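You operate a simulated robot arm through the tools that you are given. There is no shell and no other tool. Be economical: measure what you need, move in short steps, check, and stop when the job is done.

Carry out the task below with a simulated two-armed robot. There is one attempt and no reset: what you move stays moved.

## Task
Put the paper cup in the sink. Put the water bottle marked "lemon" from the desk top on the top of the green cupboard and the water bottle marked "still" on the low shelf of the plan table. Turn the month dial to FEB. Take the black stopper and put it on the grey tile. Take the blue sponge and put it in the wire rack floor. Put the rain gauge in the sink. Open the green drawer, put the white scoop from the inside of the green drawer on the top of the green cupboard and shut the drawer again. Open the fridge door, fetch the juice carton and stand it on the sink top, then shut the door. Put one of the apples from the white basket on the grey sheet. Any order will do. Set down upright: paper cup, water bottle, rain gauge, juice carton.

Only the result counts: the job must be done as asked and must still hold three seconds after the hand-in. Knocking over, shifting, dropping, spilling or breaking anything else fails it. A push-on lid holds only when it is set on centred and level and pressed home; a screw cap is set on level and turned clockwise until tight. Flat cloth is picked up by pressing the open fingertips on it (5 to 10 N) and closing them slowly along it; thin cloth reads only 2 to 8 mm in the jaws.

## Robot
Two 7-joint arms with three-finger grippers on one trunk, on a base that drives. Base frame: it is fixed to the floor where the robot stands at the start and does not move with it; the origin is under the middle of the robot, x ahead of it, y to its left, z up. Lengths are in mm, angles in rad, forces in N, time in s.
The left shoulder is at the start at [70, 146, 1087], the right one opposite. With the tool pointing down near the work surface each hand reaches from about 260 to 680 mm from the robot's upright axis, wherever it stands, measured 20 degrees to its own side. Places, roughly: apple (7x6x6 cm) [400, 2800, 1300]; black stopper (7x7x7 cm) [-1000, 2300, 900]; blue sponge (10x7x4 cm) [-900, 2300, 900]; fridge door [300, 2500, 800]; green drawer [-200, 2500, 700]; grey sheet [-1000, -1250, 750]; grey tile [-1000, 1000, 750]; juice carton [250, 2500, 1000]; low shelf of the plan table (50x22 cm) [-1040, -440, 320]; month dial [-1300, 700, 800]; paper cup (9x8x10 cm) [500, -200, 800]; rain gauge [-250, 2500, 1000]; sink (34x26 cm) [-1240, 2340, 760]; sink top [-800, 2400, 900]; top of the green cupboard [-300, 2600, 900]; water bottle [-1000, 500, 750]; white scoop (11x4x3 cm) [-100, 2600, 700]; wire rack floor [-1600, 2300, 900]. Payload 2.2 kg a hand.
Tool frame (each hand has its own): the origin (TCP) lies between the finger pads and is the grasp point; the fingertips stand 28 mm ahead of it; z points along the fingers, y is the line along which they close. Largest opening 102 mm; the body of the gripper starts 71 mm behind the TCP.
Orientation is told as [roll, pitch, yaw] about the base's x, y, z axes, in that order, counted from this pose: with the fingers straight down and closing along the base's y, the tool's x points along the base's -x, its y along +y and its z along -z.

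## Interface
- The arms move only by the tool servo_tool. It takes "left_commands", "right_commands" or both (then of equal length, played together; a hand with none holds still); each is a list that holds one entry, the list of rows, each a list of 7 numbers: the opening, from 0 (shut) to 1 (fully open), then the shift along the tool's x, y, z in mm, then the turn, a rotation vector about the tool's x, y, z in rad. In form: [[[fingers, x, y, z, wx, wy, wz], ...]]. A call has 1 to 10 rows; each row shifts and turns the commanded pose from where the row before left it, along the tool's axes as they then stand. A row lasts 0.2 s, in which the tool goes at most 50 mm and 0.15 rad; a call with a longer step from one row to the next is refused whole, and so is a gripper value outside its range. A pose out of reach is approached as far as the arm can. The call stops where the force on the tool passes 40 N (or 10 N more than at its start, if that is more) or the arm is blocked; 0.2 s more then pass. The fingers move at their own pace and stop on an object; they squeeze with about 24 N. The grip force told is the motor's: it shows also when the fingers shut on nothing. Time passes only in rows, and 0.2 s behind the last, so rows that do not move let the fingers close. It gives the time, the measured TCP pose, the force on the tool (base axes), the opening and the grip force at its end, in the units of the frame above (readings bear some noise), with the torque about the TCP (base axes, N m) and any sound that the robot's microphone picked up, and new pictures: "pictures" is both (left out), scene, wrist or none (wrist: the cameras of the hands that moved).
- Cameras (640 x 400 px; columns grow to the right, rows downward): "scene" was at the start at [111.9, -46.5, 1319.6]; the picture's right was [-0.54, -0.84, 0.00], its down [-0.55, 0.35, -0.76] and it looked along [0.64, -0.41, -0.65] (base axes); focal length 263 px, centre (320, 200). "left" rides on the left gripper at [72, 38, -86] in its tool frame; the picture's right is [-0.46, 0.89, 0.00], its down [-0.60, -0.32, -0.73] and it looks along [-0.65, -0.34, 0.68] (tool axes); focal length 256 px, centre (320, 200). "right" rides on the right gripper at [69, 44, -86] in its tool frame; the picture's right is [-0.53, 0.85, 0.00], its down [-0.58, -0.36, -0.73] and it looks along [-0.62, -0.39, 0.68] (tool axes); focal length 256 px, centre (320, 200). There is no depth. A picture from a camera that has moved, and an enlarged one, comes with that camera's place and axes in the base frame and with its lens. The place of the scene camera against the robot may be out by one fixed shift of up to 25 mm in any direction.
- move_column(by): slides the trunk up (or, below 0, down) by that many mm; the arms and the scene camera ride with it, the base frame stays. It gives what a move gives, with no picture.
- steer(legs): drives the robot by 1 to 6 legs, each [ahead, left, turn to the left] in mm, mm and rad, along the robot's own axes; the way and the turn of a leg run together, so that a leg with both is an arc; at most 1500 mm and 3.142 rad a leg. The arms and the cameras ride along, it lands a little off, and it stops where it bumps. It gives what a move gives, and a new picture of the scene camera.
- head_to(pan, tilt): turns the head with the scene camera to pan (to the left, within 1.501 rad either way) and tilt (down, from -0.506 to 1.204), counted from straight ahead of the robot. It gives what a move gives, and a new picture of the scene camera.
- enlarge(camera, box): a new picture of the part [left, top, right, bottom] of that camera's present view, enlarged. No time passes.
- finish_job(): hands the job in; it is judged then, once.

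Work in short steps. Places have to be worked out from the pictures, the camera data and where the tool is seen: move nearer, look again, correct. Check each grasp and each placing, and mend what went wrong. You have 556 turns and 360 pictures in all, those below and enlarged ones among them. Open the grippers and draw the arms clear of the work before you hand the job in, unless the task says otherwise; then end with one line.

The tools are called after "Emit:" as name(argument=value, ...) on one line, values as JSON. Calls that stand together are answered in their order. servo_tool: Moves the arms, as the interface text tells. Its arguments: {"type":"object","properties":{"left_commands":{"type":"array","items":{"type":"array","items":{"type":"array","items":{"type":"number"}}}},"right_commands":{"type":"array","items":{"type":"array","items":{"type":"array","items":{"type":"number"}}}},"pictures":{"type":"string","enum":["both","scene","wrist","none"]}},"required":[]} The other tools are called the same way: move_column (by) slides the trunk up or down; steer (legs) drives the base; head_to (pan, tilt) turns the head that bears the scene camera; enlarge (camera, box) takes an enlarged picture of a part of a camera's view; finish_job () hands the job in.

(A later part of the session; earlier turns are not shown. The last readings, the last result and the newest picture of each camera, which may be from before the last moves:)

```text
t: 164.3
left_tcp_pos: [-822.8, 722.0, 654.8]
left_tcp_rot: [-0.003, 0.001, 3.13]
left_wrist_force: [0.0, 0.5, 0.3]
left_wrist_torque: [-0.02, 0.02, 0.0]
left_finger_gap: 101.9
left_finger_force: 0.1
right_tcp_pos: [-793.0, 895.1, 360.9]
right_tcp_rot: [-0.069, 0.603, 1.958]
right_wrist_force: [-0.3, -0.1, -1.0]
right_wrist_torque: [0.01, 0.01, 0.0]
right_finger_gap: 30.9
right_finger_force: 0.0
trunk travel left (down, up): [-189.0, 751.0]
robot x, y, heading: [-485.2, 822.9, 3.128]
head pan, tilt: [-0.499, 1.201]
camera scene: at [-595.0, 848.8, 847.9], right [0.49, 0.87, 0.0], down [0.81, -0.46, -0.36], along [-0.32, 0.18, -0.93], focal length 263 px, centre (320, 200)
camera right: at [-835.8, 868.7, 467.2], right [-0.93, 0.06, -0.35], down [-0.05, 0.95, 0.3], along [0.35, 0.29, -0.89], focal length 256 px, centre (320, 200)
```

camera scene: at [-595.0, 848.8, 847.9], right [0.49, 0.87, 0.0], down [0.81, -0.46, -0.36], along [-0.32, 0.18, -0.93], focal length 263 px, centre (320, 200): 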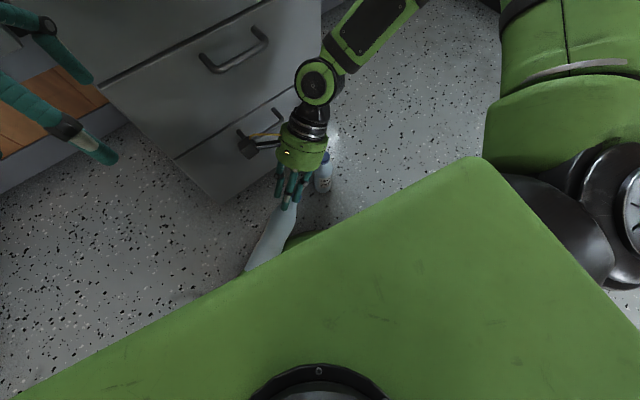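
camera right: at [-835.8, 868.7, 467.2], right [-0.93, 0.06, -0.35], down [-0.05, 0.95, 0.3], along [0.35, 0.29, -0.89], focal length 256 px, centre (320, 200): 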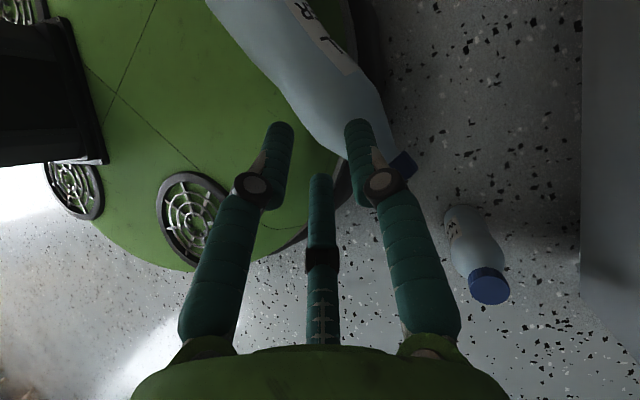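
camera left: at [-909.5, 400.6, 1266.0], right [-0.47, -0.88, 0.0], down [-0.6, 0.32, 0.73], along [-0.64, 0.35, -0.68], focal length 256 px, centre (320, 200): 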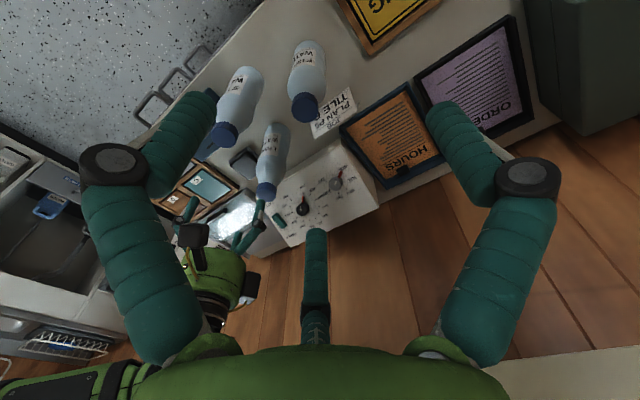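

It slipped off the cone. I'll try an end-on grasp: back the hand out beyond the cap, pitch it to horizontal and take the cap and neck axially.

Emit:
servo_tool(right_commands=[[[1, -25, 3, -25, 0, 0, 0], [1, -25, 3, -25, 0, 0, 0], [1, -25, 3, -25, 0, 0, 0], [1, 0, 0, 0, 0, 0.14, 0], [1, 0, 0, 0, 0, 0.14, 0], [1, 0, 0, 0, 0, 0.14, 0], [1, 0, 0, 0, 0, 0.14, 0], [1, 0, 0, 0, 0, 0.14, 0], [1, 0, 0, 0, 0, 0.14, 0]]], pictures="both")

```text
t: 166.3
left_tcp_pos: [-822.6, 723.2, 654.1]
left_tcp_rot: [-0.002, 0.0, 3.128]
left_wrist_force: [-0.5, -0.6, 0.1]
left_wrist_torque: [0.01, 0.01, 0.03]
left_finger_gap: 102.0
left_finger_force: 0.0
right_tcp_pos: [-724.3, 1042.8, 473.4]
right_tcp_rot: [-0.408, 1.428, 1.592]
right_wrist_force: [-0.8, -0.2, -0.7]
right_wrist_torque: [-0.02, 0.03, 0.02]
right_finger_gap: 101.9
right_finger_force: 0.0
right hand out of reach, approached as far as the arm can: row 5, 6, 7, 8, 9
trunk travel left (down, up): [-189.0, 751.0]
robot x, y, heading: [-484.2, 821.9, 3.127]
head pan, tilt: [-0.499, 1.201]
camera scene: at [-594.9, 848.9, 848.0], right [0.49, 0.87, 0.0], down [0.81, -0.46, -0.36], along [-0.32, 0.18, -0.93], focal length 263 px, centre (320, 200)
camera right: at [-800.5, 1092.1, 548.9], right [-0.77, -0.27, -0.58], down [0.03, 0.89, -0.46], along [0.64, -0.37, -0.68], focal length 256 px, centre (320, 200)
```

scene: 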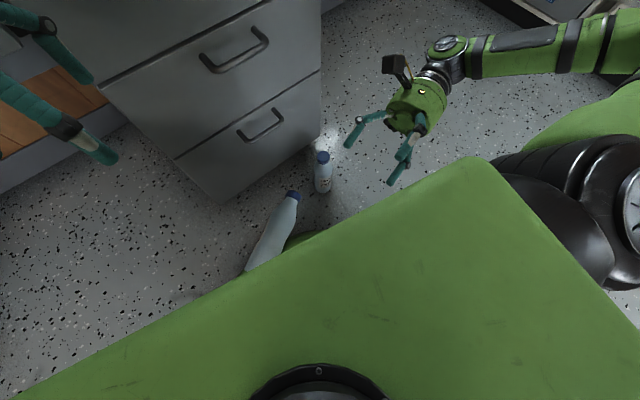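
right: 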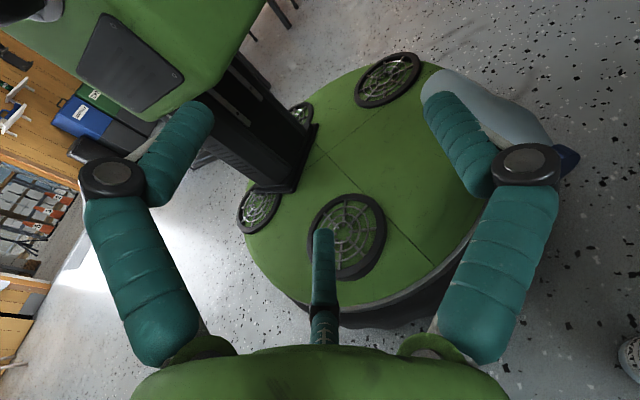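

The horizontal pose is out of reach there. I go back to the 0.6-rad pitch and will instead grip the overhanging cap itself, deep, then draw the bottle outward.

Emit:
servo_tool(right_commands=[[[1, 0, 0, 0, 0, -0.14, 0], [1, 0, 0, 0, 0, -0.14, 0], [1, 0, 0, 0, 0, -0.14, 0], [1, 0, 0, 0, 0, -0.14, 0], [1, 0, 0, 0, 0, -0.14, 0], [1, 0, 0, 0, 0, -0.14, 0]]], pictures="none")

```text
t: 167.7
left_tcp_pos: [-823.5, 722.4, 653.2]
left_tcp_rot: [-0.005, 0.0, 3.13]
left_wrist_force: [0.6, 0.2, -0.1]
left_wrist_torque: [-0.02, -0.01, -0.02]
left_finger_gap: 101.9
left_finger_force: 0.0
right_tcp_pos: [-724.1, 1040.1, 471.0]
right_tcp_rot: [-0.07, 0.6, 1.958]
right_wrist_force: [-0.4, 0.2, -1.0]
right_wrist_torque: [0.0, 0.04, 0.0]
right_finger_gap: 102.3
right_finger_force: 0.0
trunk travel left (down, up): [-189.0, 751.0]
robot x, y, heading: [-491.8, 820.4, 3.129]
head pan, tilt: [-0.499, 1.201]
```

Emit:
servo_tool(right_commands=[[[1, 0, 0, 0, 0.0275, -0.006, -0.09], [1, 0, 0, 0, 0.0275, -0.006, -0.09], [1, -12.5, 36, 24, 0, 0, 0], [1, -12.5, 36, 24, 0, 0, 0], [1, -12.5, 36, 24, 0, 0, 0], [1, -12.5, 36, 24, 0, 0, 0]]], pictures="wrist")

```text
t: 169.1
left_tcp_pos: [-822.6, 721.4, 654.1]
left_tcp_rot: [-0.003, 0.0, 3.131]
left_wrist_force: [0.1, -0.7, -0.2]
left_wrist_torque: [-0.02, 0.01, 0.04]
left_finger_gap: 102.1
left_finger_force: 0.1
right_tcp_pos: [-834.9, 947.9, 364.2]
right_tcp_rot: [-0.002, 0.594, 2.178]
right_wrist_force: [-0.4, -0.5, -0.7]
right_wrist_torque: [-0.02, 0.0, -0.01]
right_finger_gap: 101.9
right_finger_force: 0.0
trunk travel left (down, up): [-189.0, 751.0]
robot x, y, heading: [-484.0, 822.1, 3.125]
head pan, tilt: [-0.499, 1.201]
camera right: at [-867.3, 917.4, 473.4], right [-0.95, -0.12, -0.3], down [-0.21, 0.94, 0.28], along [0.25, 0.33, -0.91], focal length 256 px, centre (320, 200)
```

right: 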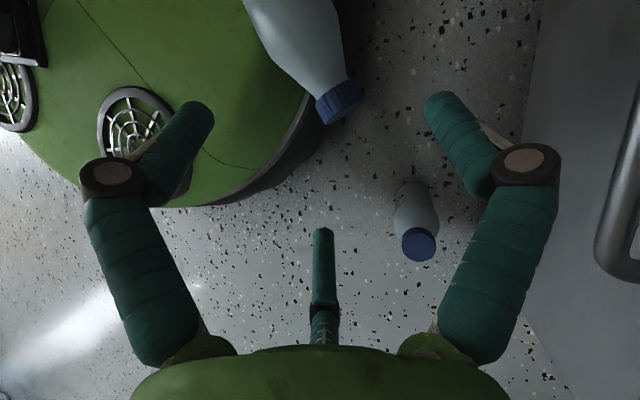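

Aligned with the cap. I advance along the tool axis onto it.

Emit:
servo_tool(right_commands=[[[1, 4, 3, 30, 0, 0, 0], [1, 0, 0, 30, 0, 0, 0], [1, 0, 0, 20, 0, 0, 0], [1, 0, 0, 10, 0, 0, 0]]], pictures="wrist")

```text
t: 170.1
left_tcp_pos: [-823.2, 722.5, 654.4]
left_tcp_rot: [-0.005, 0.001, 3.13]
left_wrist_force: [0.5, -0.4, -1.1]
left_wrist_torque: [-0.01, 0.03, 0.01]
left_finger_gap: 102.2
left_finger_force: 0.1
right_tcp_pos: [-792.7, 935.2, 334.4]
right_tcp_rot: [0.0, 0.596, 2.174]
right_wrist_force: [-0.8, -1.1, 0.0]
right_wrist_torque: [-0.01, 0.0, -0.02]
right_finger_gap: 102.1
right_finger_force: 0.1
right hand out of reach, approached as far as the arm can: row 1, 2, 3, 4
trunk travel left (down, up): [-189.0, 751.0]
robot x, y, heading: [-485.0, 825.6, 3.128]
head pan, tilt: [-0.499, 1.201]
camera right: at [-824.7, 904.1, 444.2], right [-0.95, -0.12, -0.3], down [-0.2, 0.94, 0.28], along [0.25, 0.33, -0.91], focal length 256 px, centre (320, 200)
```

right: 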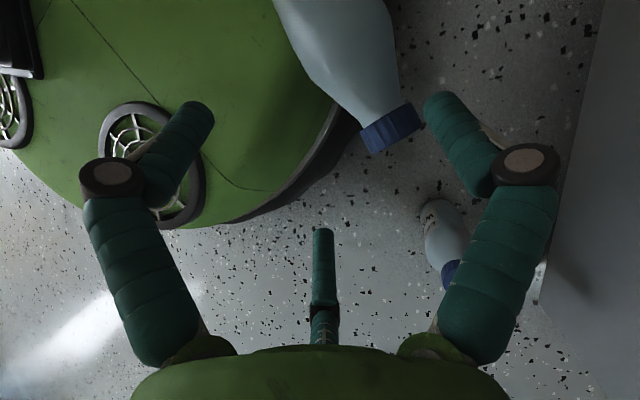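

I raise the hand relative to the shoulder (better inner reach), then lower with the trunk.

Emit:
servo_tool(right_commands=[[[1, 24, 9, -24, 0, 0, 0], [1, 24, 9, -24, 0, 0, 0], [1, 23, 9, -25, 0, 0, 0]]], pictures="none")

```text
t: 170.9
left_tcp_pos: [-823.6, 721.8, 654.6]
left_tcp_rot: [-0.004, 0.001, 3.129]
left_wrist_force: [-0.5, 0.5, 0.0]
left_wrist_torque: [0.03, 0.01, -0.01]
left_finger_gap: 102.2
left_finger_force: 0.1
right_tcp_pos: [-805.2, 904.2, 435.8]
right_tcp_rot: [-0.002, 0.595, 2.174]
right_wrist_force: [0.2, 0.1, 0.0]
right_wrist_torque: [0.03, 0.0, 0.0]
right_finger_gap: 102.1
right_finger_force: 0.0
trunk travel left (down, up): [-189.0, 751.0]
robot x, y, heading: [-488.3, 820.5, 3.12]
head pan, tilt: [-0.499, 1.201]
```

Emit:
move_column(by=-90)

Emit:
servo_tool(right_commands=[[[1, 0, 0, 0, 0, 0, 0]]], pictures="wrist")

```text
t: 172.2
left_tcp_pos: [-822.6, 722.2, 563.5]
left_tcp_rot: [-0.005, 0.001, 3.128]
left_wrist_force: [0.6, -0.2, -0.4]
left_wrist_torque: [0.01, 0.01, 0.01]
left_finger_gap: 102.1
left_finger_force: 0.1
right_tcp_pos: [-804.7, 905.3, 345.6]
right_tcp_rot: [-0.001, 0.597, 2.177]
right_wrist_force: [0.2, -0.2, -0.4]
right_wrist_torque: [0.0, -0.06, 0.0]
right_finger_gap: 102.0
right_finger_force: 0.1
trunk travel left (down, up): [-99.0, 841.0]
robot x, y, heading: [-483.9, 821.4, 3.124]
head pan, tilt: [-0.499, 1.201]
```

```text
t: 172.6
left_tcp_pos: [-822.5, 722.1, 563.1]
left_tcp_rot: [-0.004, 0.0, 3.129]
left_wrist_force: [-0.2, -0.6, -1.3]
left_wrist_torque: [-0.02, -0.01, 0.01]
left_finger_gap: 102.0
left_finger_force: 0.1
right_tcp_pos: [-806.3, 904.9, 345.4]
right_tcp_rot: [-0.002, 0.594, 2.177]
right_wrist_force: [0.2, -0.5, -0.1]
right_wrist_torque: [0.01, -0.02, 0.02]
right_finger_gap: 101.8
right_finger_force: 0.1
trunk travel left (down, up): [-99.0, 841.0]
robot x, y, heading: [-488.5, 819.6, 3.125]
head pan, tilt: [-0.499, 1.201]
camera right: at [-837.5, 873.7, 455.0], right [-0.95, -0.12, -0.3], down [-0.21, 0.94, 0.28], along [0.25, 0.33, -0.91], focal length 256 px, centre (320, 200)
```

right: 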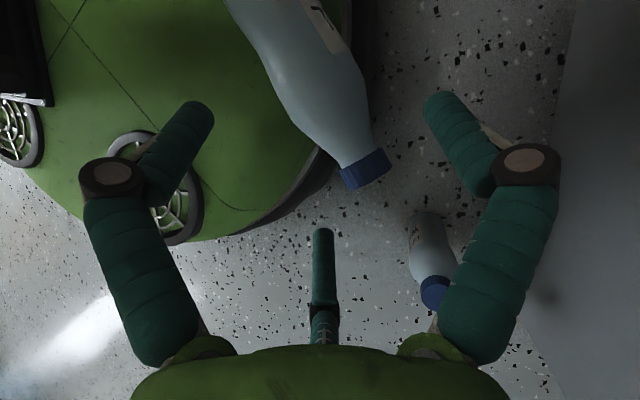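

Emit:
servo_tool(right_commands=[[[1, 6, 5, 4, 0, 0, 0]]], pictures="none")

Emit:
move_column(by=-56)

Emit:
servo_tool(right_commands=[[[0.8, 0, 0, 0, 0, 0, 0], [0.6, 0, 0, 0, 0, 0, 0], [0.4, 0, 0, 0, 0, 0, 0], [0.2, 0, 0, 0, 0, 0, 0]]], pictures="wrist")

```text
t: 172.9
left_tcp_pos: [-823.1, 722.2, 565.6]
left_tcp_rot: [-0.006, 0.0, 3.131]
left_wrist_force: [-0.1, 0.4, 1.1]
left_wrist_torque: [0.01, 0.01, 0.03]
left_finger_gap: 102.0
left_finger_force: 0.0
right_tcp_pos: [-805.4, 896.0, 345.5]
right_tcp_rot: [-0.001, 0.594, 2.177]
right_wrist_force: [-0.6, -0.9, 0.0]
right_wrist_torque: [0.01, -0.01, 0.01]
right_finger_gap: 102.1
right_finger_force: 0.1
trunk travel left (down, up): [-99.0, 841.0]
robot x, y, heading: [-485.8, 822.4, 3.129]
head pan, tilt: [-0.499, 1.201]
```

```text
t: 173.9
left_tcp_pos: [-822.9, 722.5, 507.6]
left_tcp_rot: [-0.003, -0.001, 3.13]
left_wrist_force: [-0.4, -0.9, -1.7]
left_wrist_torque: [0.02, 0.03, 0.0]
left_finger_gap: 102.1
left_finger_force: 0.0
right_tcp_pos: [-805.5, 895.5, 289.8]
right_tcp_rot: [-0.001, 0.594, 2.178]
right_wrist_force: [-0.4, -0.2, 0.4]
right_wrist_torque: [-0.01, 0.02, 0.0]
right_finger_gap: 101.7
right_finger_force: 0.1
trunk travel left (down, up): [-43.0, 897.0]
robot x, y, heading: [-488.8, 823.8, 3.122]
head pan, tilt: [-0.499, 1.201]
```

```text
t: 174.6
left_tcp_pos: [-820.8, 722.3, 510.1]
left_tcp_rot: [-0.004, -0.004, 3.129]
left_wrist_force: [-0.1, -0.1, 0.0]
left_wrist_torque: [-0.01, 0.02, 0.04]
left_finger_gap: 102.0
left_finger_force: 0.1
right_tcp_pos: [-801.9, 896.1, 297.5]
right_tcp_rot: [-0.003, 0.602, 2.18]
right_wrist_force: [5.4, 15.3, 41.5]
right_wrist_torque: [-0.74, -1.18, 0.72]
right_finger_gap: 62.4
right_finger_force: 15.8
trunk travel left (down, up): [-43.0, 897.0]
robot x, y, heading: [-486.3, 821.2, 3.127]
head pan, tilt: [-0.499, 1.201]
stopped in row 3 (right hand): the force on the tool passed its limit at 47 N (the readings are from after the stop); the commanded pose is now the measured one
camera right: at [-834.7, 864.0, 405.7], right [-0.94, -0.12, -0.3], down [-0.21, 0.94, 0.28], along [0.25, 0.33, -0.91], focal length 256 px, centre (320, 200)
```

right: 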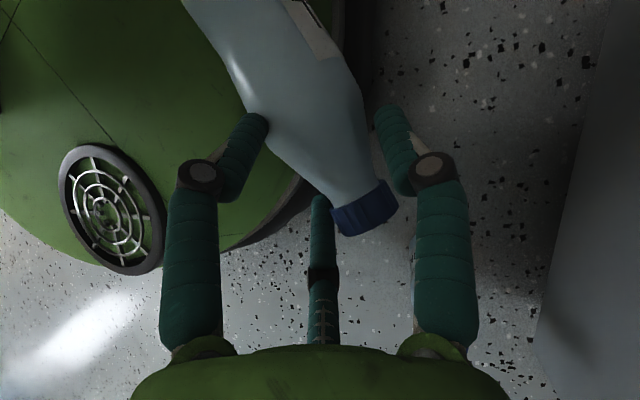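

The inner finger lands on the bottle's shoulder. I open, rise, turn the hand 30° so one finger takes the cap's end and two straddle the neck.

Emit:
servo_tool(right_commands=[[[0.8, 0, 0, -2, 0, 0, 0], [1, 0, 0, 0, 0, 0, 0], [1, 0, 0, 0, 0, 0, 0]]], pictures="none")

Emit:
move_column(by=70)

Emit:
servo_tool(right_commands=[[[1, -11, 6, -8, 0, 0, 0], [1, 0, 0, 0, 0, 0, -0.131], [1, 0, 0, 0, 0, 0, -0.131], [1, 0, 0, 0, 0, 0, -0.131], [1, 0, 0, 0, 0, 0, -0.131]]], pictures="wrist")

```text
t: 175.4
left_tcp_pos: [-823.3, 723.1, 509.1]
left_tcp_rot: [-0.004, 0.001, 3.129]
left_wrist_force: [-0.3, -0.7, 0.5]
left_wrist_torque: [0.02, 0.01, 0.0]
left_finger_gap: 101.7
left_finger_force: 0.0
right_tcp_pos: [-804.8, 896.1, 293.1]
right_tcp_rot: [-0.005, 0.599, 2.175]
right_wrist_force: [0.2, 0.1, -0.2]
right_wrist_torque: [0.0, 0.0, 0.02]
right_finger_gap: 102.1
right_finger_force: 0.1
trunk travel left (down, up): [-43.0, 897.0]
robot x, y, heading: [-482.8, 824.5, 3.124]
head pan, tilt: [-0.499, 1.201]
```

```text
t: 176.5
left_tcp_pos: [-822.2, 723.0, 577.3]
left_tcp_rot: [-0.003, 0.001, 3.131]
left_wrist_force: [0.6, 0.0, 0.0]
left_wrist_torque: [-0.01, 0.02, -0.02]
left_finger_gap: 102.1
left_finger_force: 0.0
right_tcp_pos: [-804.5, 896.8, 363.9]
right_tcp_rot: [-0.005, 0.601, 2.173]
right_wrist_force: [0.8, 1.1, -0.2]
right_wrist_torque: [-0.01, -0.01, 0.0]
right_finger_gap: 101.8
right_finger_force: 0.0
trunk travel left (down, up): [-113.0, 827.0]
robot x, y, heading: [-488.9, 820.3, 3.126]
head pan, tilt: [-0.499, 1.201]
```

```text
t: 177.7
left_tcp_pos: [-823.8, 721.7, 578.1]
left_tcp_rot: [-0.005, -0.001, 3.129]
left_wrist_force: [0.6, -0.2, 0.1]
left_wrist_torque: [0.04, -0.02, -0.01]
left_finger_gap: 101.8
left_finger_force: 0.0
right_tcp_pos: [-816.6, 903.1, 363.6]
right_tcp_rot: [0.329, 0.514, 2.789]
right_wrist_force: [0.7, -0.1, 0.6]
right_wrist_torque: [-0.02, -0.01, -0.01]
right_finger_gap: 102.2
right_finger_force: 0.1
trunk travel left (down, up): [-113.0, 827.0]
robot x, y, heading: [-485.3, 819.4, 3.121]
head pan, tilt: [-0.499, 1.201]
camera right: at [-810.8, 887.4, 480.8], right [-0.84, -0.54, -0.03], down [-0.54, 0.82, 0.22], along [-0.1, 0.2, -0.98], focal length 256 px, centre (320, 200)
```

right: 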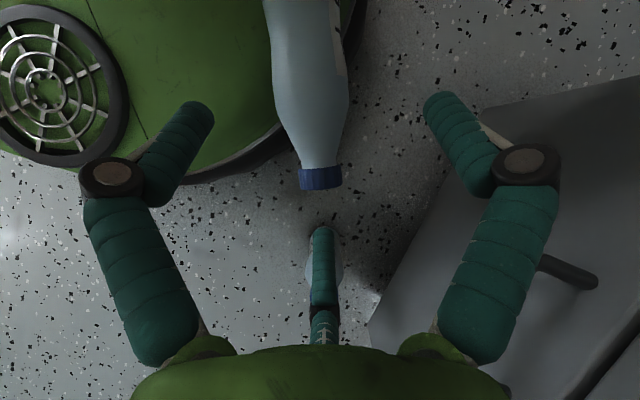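

Now one finger faces the cap end and two straddle the neck. Lower by trunk and close.

Emit:
move_column(by=-72)

Emit:
servo_tool(right_commands=[[[0.8, 0, 0, 0, 0, 0, 0], [0.6, 0, 0, 0, 0, 0, 0], [0.4, 0, 0, 0, 0, 0, 0], [0.2, 0, 0, 0, 0, 0, 0]]], pictures="wrist")

```text
t: 178.8
left_tcp_pos: [-822.4, 722.2, 506.1]
left_tcp_rot: [-0.004, 0.0, 3.13]
left_wrist_force: [0.0, 0.3, 0.1]
left_wrist_torque: [0.0, -0.02, -0.04]
left_finger_gap: 101.9
left_finger_force: 0.0
right_tcp_pos: [-815.2, 903.0, 291.9]
right_tcp_rot: [0.327, 0.513, 2.787]
right_wrist_force: [0.2, -0.7, -0.1]
right_wrist_torque: [-0.01, 0.02, -0.02]
right_finger_gap: 102.1
right_finger_force: 0.0
trunk travel left (down, up): [-41.0, 899.0]
robot x, y, heading: [-484.7, 822.4, 3.123]
head pan, tilt: [-0.499, 1.201]
```

```text
t: 179.8
left_tcp_pos: [-822.4, 721.9, 506.3]
left_tcp_rot: [-0.004, 0.0, 3.13]
left_wrist_force: [-0.9, -0.7, -0.7]
left_wrist_torque: [-0.01, 0.0, 0.01]
left_finger_gap: 102.0
left_finger_force: 0.1
right_tcp_pos: [-816.3, 903.0, 292.1]
right_tcp_rot: [0.329, 0.513, 2.787]
right_wrist_force: [-0.3, 3.9, 6.9]
right_wrist_torque: [-0.04, -0.07, 0.12]
right_finger_gap: 35.8
right_finger_force: 23.6
trunk travel left (down, up): [-41.0, 899.0]
robot x, y, heading: [-487.2, 816.1, 3.126]
head pan, tilt: [-0.499, 1.201]
camera right: at [-810.7, 887.3, 409.3], right [-0.84, -0.54, -0.03], down [-0.54, 0.82, 0.22], along [-0.1, 0.2, -0.98], focal length 256 px, centre (320, 200)
```

right: 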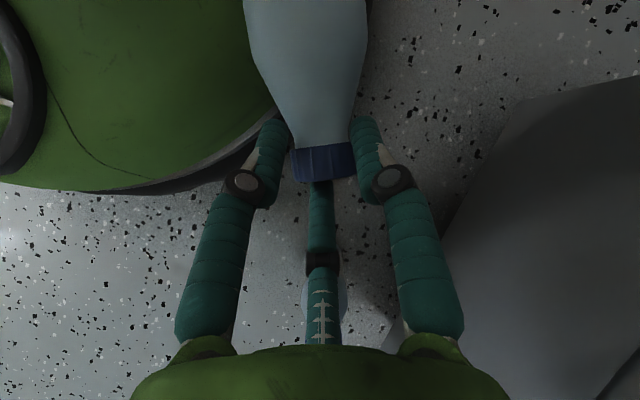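

Firm grasp around the neck (gap 36). Lift with the trunk.

Emit:
move_column(by=60)

Emit:
servo_tool(right_commands=[[[0.2, 0, 0, 0, 0, 0, 0]]], pictures="both")

```text
t: 180.8
left_tcp_pos: [-822.6, 722.2, 565.4]
left_tcp_rot: [-0.004, 0.0, 3.131]
left_wrist_force: [0.4, -0.4, 0.0]
left_wrist_torque: [0.0, 0.0, -0.01]
left_finger_gap: 101.9
left_finger_force: 0.3
right_tcp_pos: [-816.7, 903.2, 351.8]
right_tcp_rot: [0.326, 0.515, 2.786]
right_wrist_force: [0.5, 0.4, 0.7]
right_wrist_torque: [-0.01, 0.01, 0.03]
right_finger_gap: 20.4
right_finger_force: 0.1
trunk travel left (down, up): [-101.0, 839.0]
robot x, y, heading: [-488.1, 818.3, 3.125]
head pan, tilt: [-0.499, 1.201]
```

```text
t: 181.2
left_tcp_pos: [-823.5, 722.3, 565.6]
left_tcp_rot: [-0.004, 0.0, 3.128]
left_wrist_force: [0.1, 0.2, 0.5]
left_wrist_torque: [-0.01, 0.01, 0.01]
left_finger_gap: 102.2
left_finger_force: 0.1
right_tcp_pos: [-816.8, 903.6, 351.6]
right_tcp_rot: [0.326, 0.512, 2.787]
right_wrist_force: [-0.1, -0.7, -0.5]
right_wrist_torque: [-0.02, 0.02, 0.01]
right_finger_gap: 20.6
right_finger_force: 0.1
trunk travel left (down, up): [-101.0, 839.0]
robot x, y, heading: [-490.7, 821.2, 3.124]
head pan, tilt: [-0.499, 1.201]
camera scene: at [-595.0, 848.8, 759.9], right [0.49, 0.87, 0.0], down [0.81, -0.46, -0.36], along [-0.32, 0.18, -0.93], focal length 263 px, centre (320, 200)
camera right: at [-810.9, 887.3, 468.7], right [-0.84, -0.54, -0.03], down [-0.54, 0.82, 0.22], along [-0.1, 0.2, -0.98], focal length 256 px, centre (320, 200)
```

scene: 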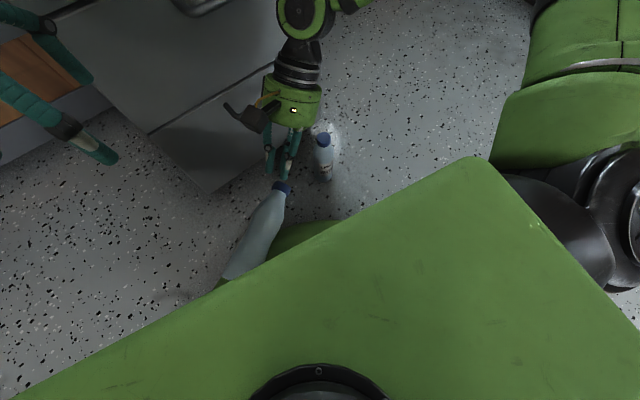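
right: 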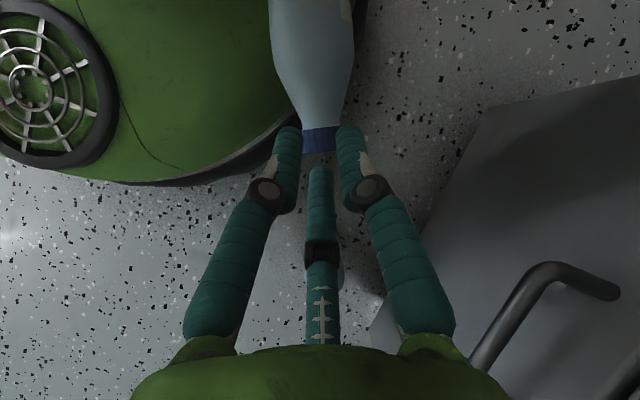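

It slid out upward, so the grip was too shallow. I re-centre over the cap and go about 25 mm deeper.

Emit:
servo_tool(right_commands=[[[1, 0, 0, 0, 0, 0, 0], [1, 10, 6, 8, 0, 0, 0], [1, 0, 0, 0, 0, 0, 0]]], pictures="wrist")

```text
t: 182.0
left_tcp_pos: [-822.5, 722.5, 565.5]
left_tcp_rot: [-0.003, -0.001, 3.129]
left_wrist_force: [0.4, -0.5, 0.0]
left_wrist_torque: [0.05, -0.01, 0.05]
left_finger_gap: 102.2
left_finger_force: 0.1
right_tcp_pos: [-809.2, 890.9, 351.8]
right_tcp_rot: [0.326, 0.515, 2.788]
right_wrist_force: [-0.2, 1.0, 0.3]
right_wrist_torque: [0.02, -0.02, 0.02]
right_finger_gap: 102.1
right_finger_force: 0.1
trunk travel left (down, up): [-101.0, 839.0]
robot x, y, heading: [-488.4, 817.9, 3.124]
head pan, tilt: [-0.499, 1.201]
camera right: at [-802.7, 875.2, 468.8], right [-0.84, -0.54, -0.03], down [-0.54, 0.82, 0.22], along [-0.1, 0.2, -0.98], focal length 256 px, centre (320, 200)
```

right: 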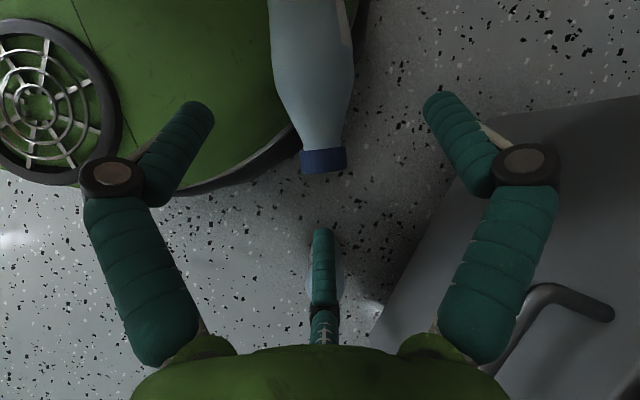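

Emit:
servo_tool(right_commands=[[[0.56, 0, 0, 0, 0, 0, 0], [0.56, -2, 1, 0, 0, 0, 0], [0.56, 0, 0, 0, 0, 0, 0]]], pictures="none")

Emit:
move_column(by=-80)

Emit:
servo_tool(right_commands=[[[0.4, 0, 0, 0, 0, 0, 0], [0.2, 0, 0, 0, 0, 0, 0], [0.1, 0, 0, 0, 0, 0, 0]]], pictures="wrist")

```text
t: 182.8
left_tcp_pos: [-823.3, 723.0, 566.2]
left_tcp_rot: [-0.003, 0.0, 3.13]
left_wrist_force: [0.6, -0.4, 0.5]
left_wrist_torque: [0.01, 0.0, 0.02]
left_finger_gap: 101.9
left_finger_force: 0.0
right_tcp_pos: [-811.4, 892.4, 352.1]
right_tcp_rot: [0.326, 0.513, 2.787]
right_wrist_force: [0.6, -0.4, 0.5]
right_wrist_torque: [0.01, 0.01, 0.01]
right_finger_gap: 57.1
right_finger_force: 0.2
trunk travel left (down, up): [-101.0, 839.0]
robot x, y, heading: [-483.6, 821.6, 3.123]
head pan, tilt: [-0.499, 1.201]
```

```text
t: 184.0
left_tcp_pos: [-823.0, 722.8, 486.1]
left_tcp_rot: [-0.004, 0.0, 3.128]
left_wrist_force: [0.6, -0.3, 0.4]
left_wrist_torque: [0.02, -0.01, 0.05]
left_finger_gap: 102.4
left_finger_force: 0.1
right_tcp_pos: [-811.1, 891.4, 271.3]
right_tcp_rot: [0.326, 0.514, 2.787]
right_wrist_force: [-0.5, -0.7, 1.1]
right_wrist_torque: [-0.01, 0.01, 0.03]
right_finger_gap: 56.9
right_finger_force: 0.0
trunk travel left (down, up): [-21.0, 919.0]
robot x, y, heading: [-485.9, 824.4, 3.127]
head pan, tilt: [-0.499, 1.201]
```

```text
t: 184.8
left_tcp_pos: [-822.8, 721.6, 486.6]
left_tcp_rot: [-0.002, 0.002, 3.129]
left_wrist_force: [-0.6, -0.5, -0.1]
left_wrist_torque: [0.01, -0.02, -0.01]
left_finger_gap: 101.8
left_finger_force: 0.0
right_tcp_pos: [-810.3, 891.8, 272.1]
right_tcp_rot: [0.326, 0.514, 2.786]
right_wrist_force: [3.9, 2.1, 2.6]
right_wrist_torque: [-0.04, -0.09, 0.24]
right_finger_gap: 42.8
right_finger_force: 23.7
trunk travel left (down, up): [-21.0, 919.0]
robot x, y, heading: [-483.2, 819.4, 3.121]
head pan, tilt: [-0.499, 1.201]
camera right: at [-804.5, 875.3, 388.2], right [-0.84, -0.54, -0.03], down [-0.54, 0.82, 0.22], along [-0.1, 0.2, -0.98], focal length 256 px, centre (320, 200)
```

right: 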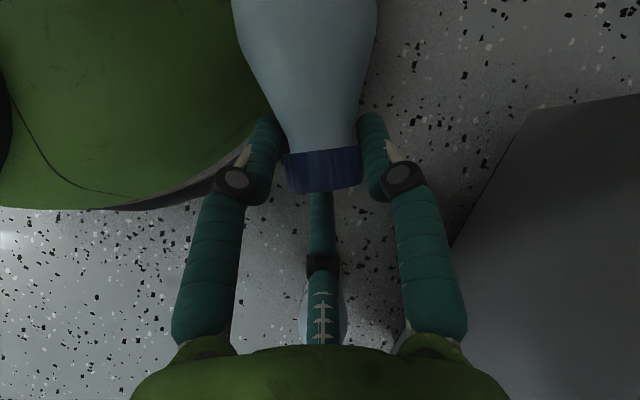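

Deeper grip (gap 43). Lift.

Emit:
move_column(by=60)

Emit:
servo_tool(right_commands=[[[0.1, 0, 0, 0, 0, 0, 0]]], pictures="both")

```text
t: 185.8
left_tcp_pos: [-823.9, 722.2, 545.1]
left_tcp_rot: [-0.003, 0.0, 3.127]
left_wrist_force: [0.5, 0.0, 1.5]
left_wrist_torque: [0.0, 0.0, 0.02]
left_finger_gap: 102.1
left_finger_force: 0.1
right_tcp_pos: [-810.7, 891.1, 330.6]
right_tcp_rot: [0.328, 0.515, 2.786]
right_wrist_force: [0.5, -0.1, -4.1]
right_wrist_torque: [0.43, 0.3, 0.04]
right_finger_gap: 41.2
right_finger_force: 24.0
trunk travel left (down, up): [-81.0, 859.0]
robot x, y, heading: [-485.8, 820.6, 3.125]
head pan, tilt: [-0.499, 1.201]
```

```text
t: 186.2
left_tcp_pos: [-823.0, 723.4, 546.8]
left_tcp_rot: [-0.003, 0.0, 3.13]
left_wrist_force: [0.6, -0.2, 0.0]
left_wrist_torque: [0.01, -0.02, -0.02]
left_finger_gap: 102.0
left_finger_force: 0.1
right_tcp_pos: [-811.3, 890.5, 330.9]
right_tcp_rot: [0.326, 0.515, 2.787]
right_wrist_force: [0.4, 0.5, -4.8]
right_wrist_torque: [0.4, 0.29, 0.02]
right_finger_gap: 41.4
right_finger_force: 24.3
trunk travel left (down, up): [-81.0, 859.0]
robot x, y, heading: [-490.3, 821.4, 3.122]
head pan, tilt: [-0.499, 1.201]
camera scene: at [-595.2, 848.8, 739.9], right [0.49, 0.87, 0.0], down [0.81, -0.46, -0.36], along [-0.31, 0.18, -0.93], focal length 263 px, centre (320, 200)
camera right: at [-804.9, 875.2, 447.9], right [-0.84, -0.54, -0.03], down [-0.54, 0.82, 0.22], along [-0.1, 0.2, -0.98], focal length 256 px, centre (320, 200)
```

scene: 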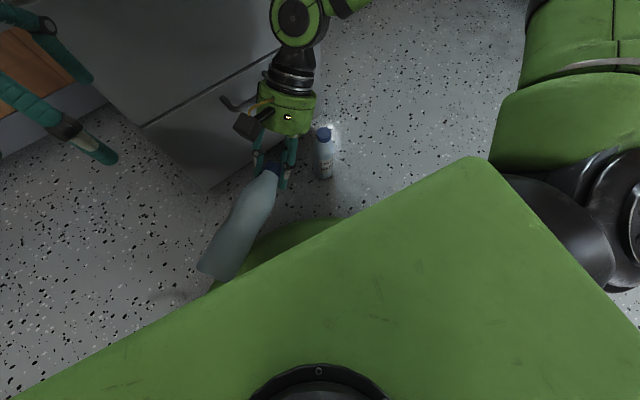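
right: 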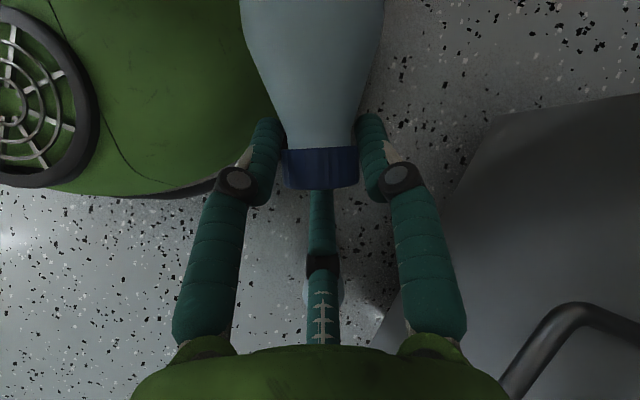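

The bottle is held (weight 4.8 N). I raise it, move it outward to the right, and then swing it upright.

Emit:
move_column(by=220)

Emit:
servo_tool(right_commands=[[[0.1, -20, -16, -17, 0, 0, 0], [0.1, -20, -16, -17, 0, 0, 0], [0.1, -20, -16, -17, 0, 0, 0], [0.1, -20, -16, -17, 0, 0, 0]]], pictures="none")

Emit:
servo_tool(right_commands=[[[0.1, 0, 0, 0, 0.05, -0.0865, 0], [0.1, 0, 0, 0, 0.05, -0.0865, 0], [0.1, 0, 0, 0, 0.05, -0.0865, 0], [0.1, 0, 0, 0, 0.05, -0.0865, 0], [0.1, 0, 0, 0, 0.05, -0.0865, 0]]], pictures="both")

```text
t: 188.5
left_tcp_pos: [-822.2, 721.2, 765.0]
left_tcp_rot: [-0.003, -0.001, 3.131]
left_wrist_force: [0.4, 0.3, -0.6]
left_wrist_torque: [0.0, 0.01, -0.01]
left_finger_gap: 102.0
left_finger_force: 0.0
right_tcp_pos: [-810.6, 891.2, 551.1]
right_tcp_rot: [0.326, 0.517, 2.787]
right_wrist_force: [0.0, -0.6, -5.0]
right_wrist_torque: [0.44, 0.28, -0.04]
right_finger_gap: 41.4
right_finger_force: 24.1
trunk travel left (down, up): [-301.0, 639.0]
robot x, y, heading: [-485.4, 822.9, 3.124]
head pan, tilt: [-0.499, 1.201]
```

```text
t: 189.5
left_tcp_pos: [-822.6, 723.6, 765.8]
left_tcp_rot: [-0.002, 0.0, 3.127]
left_wrist_force: [0.1, -0.3, 0.0]
left_wrist_torque: [0.0, -0.01, 0.01]
left_finger_gap: 101.9
left_finger_force: 0.1
right_tcp_pos: [-868.7, 1001.9, 550.0]
right_tcp_rot: [0.326, 0.514, 2.787]
right_wrist_force: [-0.6, 0.6, -3.9]
right_wrist_torque: [0.42, 0.28, 0.02]
right_finger_gap: 41.1
right_finger_force: 24.4
trunk travel left (down, up): [-301.0, 639.0]
robot x, y, heading: [-488.9, 823.6, 3.124]
head pan, tilt: [-0.499, 1.201]
```

```text
t: 190.7
left_tcp_pos: [-823.7, 721.6, 766.3]
left_tcp_rot: [-0.005, 0.0, 3.129]
left_wrist_force: [-0.5, 0.0, 0.1]
left_wrist_torque: [-0.01, 0.04, 0.02]
left_finger_gap: 102.0
left_finger_force: 0.0
right_tcp_pos: [-868.0, 999.9, 550.5]
right_tcp_rot: [0.047, 0.089, 2.702]
right_wrist_force: [0.1, 0.1, -4.2]
right_wrist_torque: [0.32, 0.27, 0.0]
right_finger_gap: 41.4
right_finger_force: 24.1
trunk travel left (down, up): [-301.0, 639.0]
robot x, y, heading: [-487.6, 822.7, 3.126]
head pan, tilt: [-0.499, 1.201]
camera scene: at [-595.2, 848.5, 959.9], right [0.49, 0.87, 0.0], down [0.81, -0.46, -0.36], along [-0.31, 0.18, -0.93], focal length 263 px, centre (320, 200)
camera right: at [-831.3, 939.9, 643.4], right [-0.84, -0.54, -0.01], down [-0.41, 0.63, 0.66], along [-0.35, 0.56, -0.75], focal length 256 px, centre (320, 200)
```

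scene: 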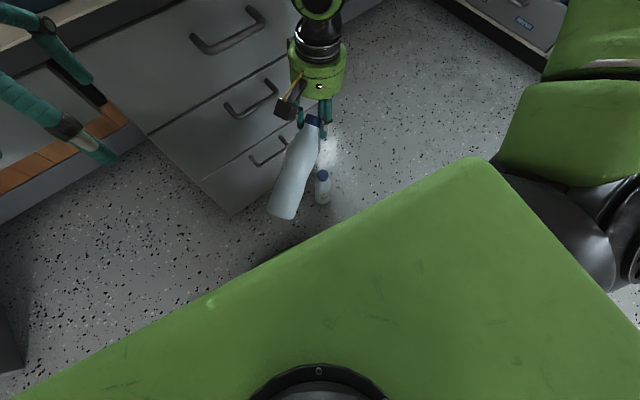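
right: 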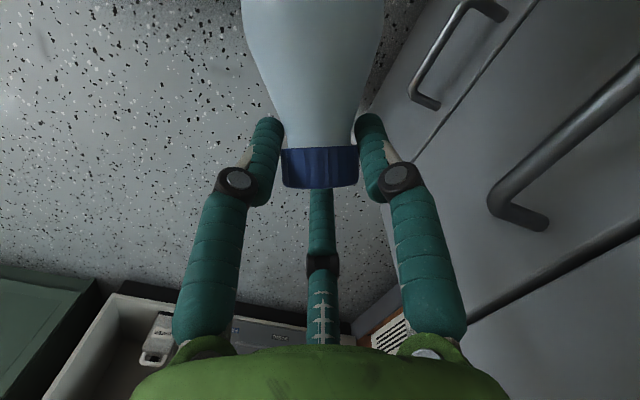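

Emit:
servo_tool(right_commands=[[[0.1, 0, 0, 0, 0.06, -0.104, 0], [0.1, 0, 0, 0, 0.06, -0.104, 0], [0.1, 0, 0, 0, 0.06, -0.104, 0], [0.1, 0, 0, 0, 0.06, -0.104, 0], [0.1, 0, 0, 0, 0.06, -0.104, 0]]], pictures="none")

Emit:
servo_tool(right_commands=[[[0.1, 0, 0, 0, 0.06, -0.104, 0], [0.1, 0, 0, 0, 0.06, -0.104, 0], [0.1, 0, 0, 0, 0.06, -0.104, 0], [0.1, 0, 0, 0, 0.055, -0.095, 0]]], pictures="both")

```text
t: 191.9
left_tcp_pos: [-823.7, 723.0, 767.0]
left_tcp_rot: [-0.005, 0.0, 3.129]
left_wrist_force: [-0.2, -0.1, -0.2]
left_wrist_torque: [0.02, -0.01, 0.03]
left_finger_gap: 101.7
left_finger_force: 0.0
right_tcp_pos: [-868.2, 1013.4, 557.7]
right_tcp_rot: [-0.264, -0.425, 2.759]
right_wrist_force: [0.1, 0.7, -3.5]
right_wrist_torque: [0.15, 0.11, 0.0]
right_finger_gap: 41.4
right_finger_force: 24.4
right hand out of reach, approached as far as the arm can: row 5
trunk travel left (down, up): [-301.0, 639.0]
robot x, y, heading: [-487.2, 822.0, 3.124]
head pan, tilt: [-0.499, 1.201]
```

```text
t: 192.9
left_tcp_pos: [-822.6, 723.9, 765.8]
left_tcp_rot: [-0.002, 0.0, 3.129]
left_wrist_force: [-0.2, -0.8, 0.3]
left_wrist_torque: [0.01, 0.02, -0.03]
left_finger_gap: 102.1
left_finger_force: 0.1
right_tcp_pos: [-872.3, 1090.5, 594.1]
right_tcp_rot: [-0.63, -0.792, 2.973]
right_wrist_force: [-0.3, -0.1, -5.3]
right_wrist_torque: [-0.06, 0.02, 0.02]
right_finger_gap: 40.7
right_finger_force: 24.1
right hand out of reach, approached as far as the arm can: row 1, 2, 3, 4
trunk travel left (down, up): [-301.0, 639.0]
robot x, y, heading: [-485.9, 823.2, 3.124]
head pan, tilt: [-0.499, 1.201]
camera scene: at [-595.4, 849.1, 959.9], right [0.49, 0.87, 0.0], down [0.81, -0.46, -0.36], along [-0.31, 0.18, -0.93], focal length 263 px, centre (320, 200)
camera right: at [-809.7, 992.2, 575.5], right [-0.83, -0.55, 0.03], down [0.14, -0.16, 0.98], along [-0.53, 0.82, 0.21], focal length 256 px, centre (320, 200)
```

scene: 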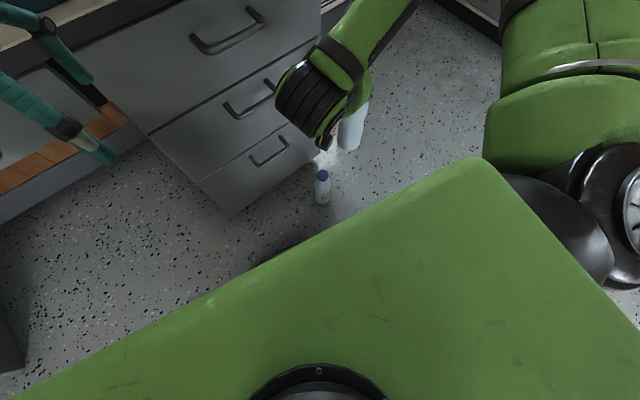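
right: 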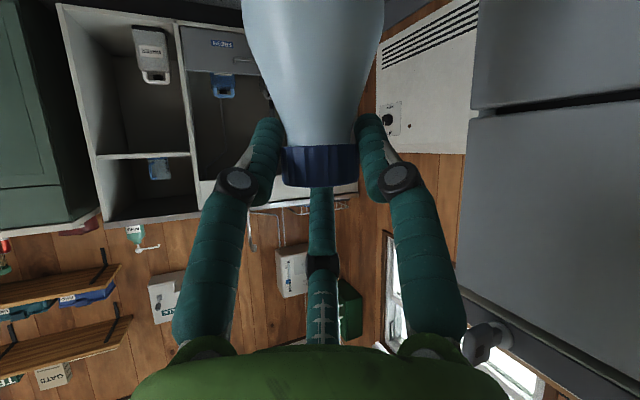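

Computed from the pose, the bottle now hangs upright. I back away from the desk and drive left to the plan table.

Emit:
steer(legs=[[-230, 0, 0], [0, 1150, 0]])

Emit:
head_to(pan=0.0, tilt=0.6)

```text
t: 200.1
left_tcp_pos: [-613.9, -438.5, 766.3]
left_tcp_rot: [-0.004, 0.0, 3.13]
left_wrist_force: [-0.4, 0.2, -0.8]
left_wrist_torque: [0.0, 0.01, -0.04]
left_finger_gap: 102.0
left_finger_force: 0.0
right_tcp_pos: [-662.3, -71.5, 594.5]
right_tcp_rot: [-0.629, -0.789, 2.973]
right_wrist_force: [0.1, -0.3, -4.2]
right_wrist_torque: [-0.01, 0.0, 0.01]
right_finger_gap: 41.0
right_finger_force: 24.0
trunk travel left (down, up): [-301.0, 639.0]
robot x, y, heading: [-275.8, -338.8, 3.123]
head pan, tilt: [-0.499, 1.201]
camera scene: at [-385.4, -311.7, 959.9], right [0.49, 0.87, 0.0], down [0.81, -0.46, -0.36], along [-0.31, 0.18, -0.93], focal length 263 px, centre (320, 200)
```

scene: 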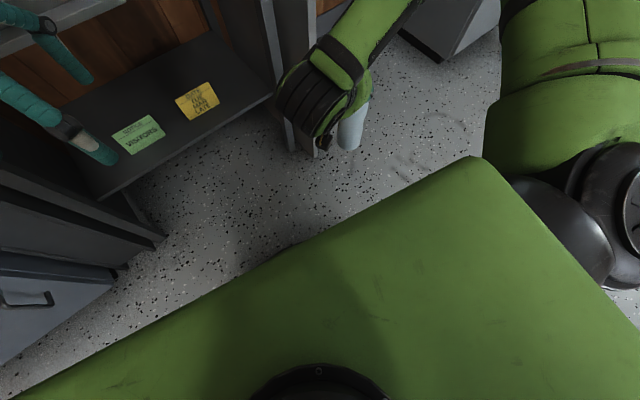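

```text
t: 201.1
left_tcp_pos: [-612.7, -438.3, 766.5]
left_tcp_rot: [-0.001, 0.0, 3.129]
left_wrist_force: [-0.1, 0.6, -0.4]
left_wrist_torque: [0.01, 0.0, 0.01]
left_finger_gap: 102.2
left_finger_force: 0.1
right_tcp_pos: [-662.8, -71.8, 594.0]
right_tcp_rot: [-0.629, -0.791, 2.975]
right_wrist_force: [-0.2, -0.5, -4.2]
right_wrist_torque: [-0.01, -0.04, 0.01]
right_finger_gap: 41.0
right_finger_force: 24.0
trunk travel left (down, up): [-301.0, 639.0]
robot x, y, heading: [-281.8, -337.8, 3.128]
head pan, tilt: [0.0, 0.6]
camera scene: at [-425.2, -337.6, 1004.4], right [0.02, 1.0, 0.0], down [0.57, -0.01, -0.82], along [-0.82, 0.02, -0.57], focal length 263 px, centre (320, 200)
```

scene: 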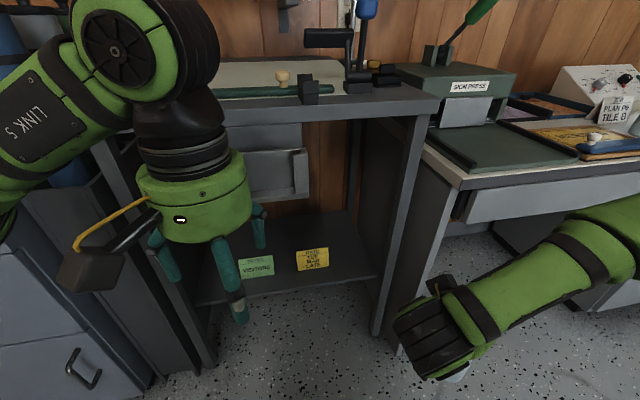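

The plan table's low shelf (z≈320) has two cards; the right part near [-1060, -235] is free. I turn left so the hand points into the shelf, and line up in front of it.

Emit:
steer(legs=[[0, 0, 1.12], [-239, -303, 0]])

Emit:
head_to(pan=-0.9, tilt=0.75)

```text
t: 206.4
left_tcp_pos: [-457.0, -353.0, 766.3]
left_tcp_rot: [-0.037, -0.009, -2.006]
left_wrist_force: [-0.8, 1.0, -1.1]
left_wrist_torque: [0.01, 0.0, -0.03]
left_finger_gap: 101.9
left_finger_force: 0.0
right_tcp_pos: [-806.7, -253.6, 609.0]
right_tcp_rot: [-0.68, -0.811, -2.079]
right_wrist_force: [0.3, 0.2, -3.7]
right_wrist_torque: [0.0, -0.02, -0.01]
right_finger_gap: 41.1
right_finger_force: 23.8
trunk travel left (down, up): [-301.0, 639.0]
robot x, y, heading: [-434.2, 2.9, -2.015]
head pan, tilt: [0.0, 0.6]
stopped in leg 2: the robot was blocked; the commanded pose is now the measured one
camera scene: at [-470.6, -133.3, 1006.5], right [-0.9, 0.43, 0.03], down [0.22, 0.52, -0.83], along [-0.37, -0.74, -0.56], focal length 263 px, centre (320, 200)
```

scene: 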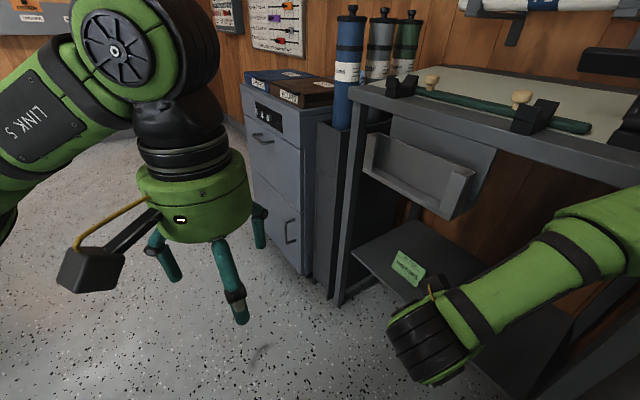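

```text
t: 207.6
left_tcp_pos: [-458.6, -353.0, 764.7]
left_tcp_rot: [-0.038, -0.01, -2.012]
left_wrist_force: [0.3, -0.1, -0.7]
left_wrist_torque: [0.01, -0.01, -0.03]
left_finger_gap: 101.9
left_finger_force: 0.0
right_tcp_pos: [-809.3, -250.7, 607.3]
right_tcp_rot: [-0.692, -0.807, -2.076]
right_wrist_force: [-0.2, -0.7, -4.2]
right_wrist_torque: [-0.01, -0.04, 0.0]
right_finger_gap: 41.3
right_finger_force: 23.9
trunk travel left (down, up): [-301.0, 639.0]
robot x, y, heading: [-428.8, 0.6, -2.017]
head pan, tilt: [-0.901, 0.75]
camera scene: at [-513.0, -72.5, 994.3], right [-0.22, 0.97, 0.02], down [0.64, 0.16, -0.75], along [-0.74, -0.16, -0.66], focal length 263 px, centre (320, 200)
```

scene: 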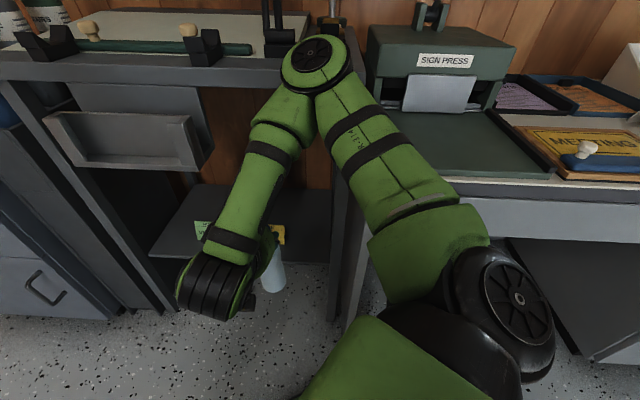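

The robot is slightly tilted, so some part touches furniture. I back off a little.

Emit:
steer(legs=[[35, 45, 0]])

```text
t: 208.5
left_tcp_pos: [-449.7, -394.1, 768.7]
left_tcp_rot: [-0.015, -0.012, -2.013]
left_wrist_force: [-0.3, 0.2, 0.5]
left_wrist_torque: [-0.01, -0.01, 0.0]
left_finger_gap: 102.2
left_finger_force: 0.0
right_tcp_pos: [-794.5, -292.5, 599.1]
right_tcp_rot: [-0.655, -0.798, -2.106]
right_wrist_force: [-0.7, 0.4, -4.1]
right_wrist_torque: [0.01, 0.0, -0.03]
right_finger_gap: 41.0
right_finger_force: 24.1
trunk travel left (down, up): [-301.0, 639.0]
robot x, y, heading: [-411.4, -52.6, -2.022]
head pan, tilt: [-0.901, 0.75]
camera scene: at [-508.5, -110.9, 992.5], right [-0.22, 0.98, 0.0], down [0.66, 0.15, -0.74], along [-0.72, -0.17, -0.67], focal length 263 px, centre (320, 200)
```

scene: 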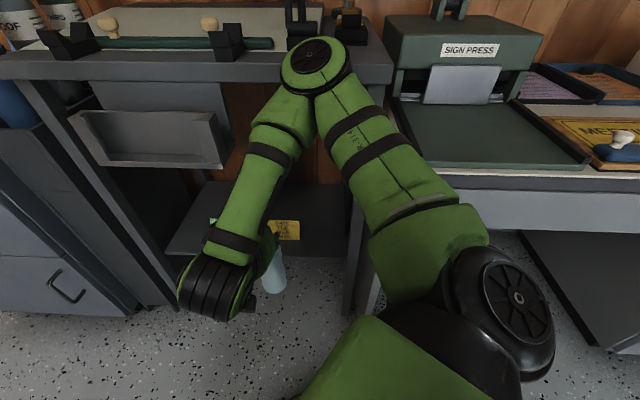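

The elbow meets the table top's edge with this grasp. I move away, stand the bottle on the floor and will regrasp it from the side.

Emit:
steer(legs=[[-60, 140, 0]])

Emit:
move_column(by=-290)

```text
t: 209.9
left_tcp_pos: [-306.2, -404.9, 766.0]
left_tcp_rot: [-0.005, 0.0, -2.012]
left_wrist_force: [-0.2, 0.8, -0.9]
left_wrist_torque: [0.02, -0.01, -0.01]
left_finger_gap: 102.0
left_finger_force: 0.1
right_tcp_pos: [-650.1, -303.0, 593.3]
right_tcp_rot: [-0.644, -0.788, -2.114]
right_wrist_force: [0.8, -0.3, -4.3]
right_wrist_torque: [0.02, -0.02, -0.04]
right_finger_gap: 41.0
right_finger_force: 24.0
trunk travel left (down, up): [-301.0, 639.0]
robot x, y, heading: [-257.8, -58.1, -2.02]
head pan, tilt: [-0.901, 0.75]
camera scene: at [-367.8, -122.9, 991.7], right [-0.22, 0.98, 0.0], down [0.67, 0.15, -0.73], along [-0.71, -0.16, -0.68], focal length 263 px, centre (320, 200)
```

scene: 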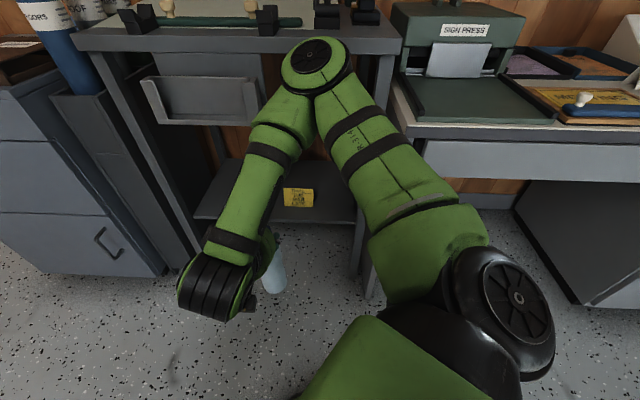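

```text
t: 212.8
left_tcp_pos: [-306.7, -406.3, 475.5]
left_tcp_rot: [-0.005, -0.001, -2.012]
left_wrist_force: [-0.2, -0.6, -0.8]
left_wrist_torque: [0.03, -0.01, -0.02]
left_finger_gap: 101.9
left_finger_force: 0.0
right_tcp_pos: [-650.6, -302.6, 303.8]
right_tcp_rot: [-0.641, -0.788, -2.116]
right_wrist_force: [0.4, -0.4, -4.9]
right_wrist_torque: [0.01, -0.03, -0.02]
right_finger_gap: 41.0
right_finger_force: 24.3
trunk travel left (down, up): [-11.0, 929.0]
robot x, y, heading: [-257.5, -60.1, -2.013]
head pan, tilt: [-0.901, 0.75]
```

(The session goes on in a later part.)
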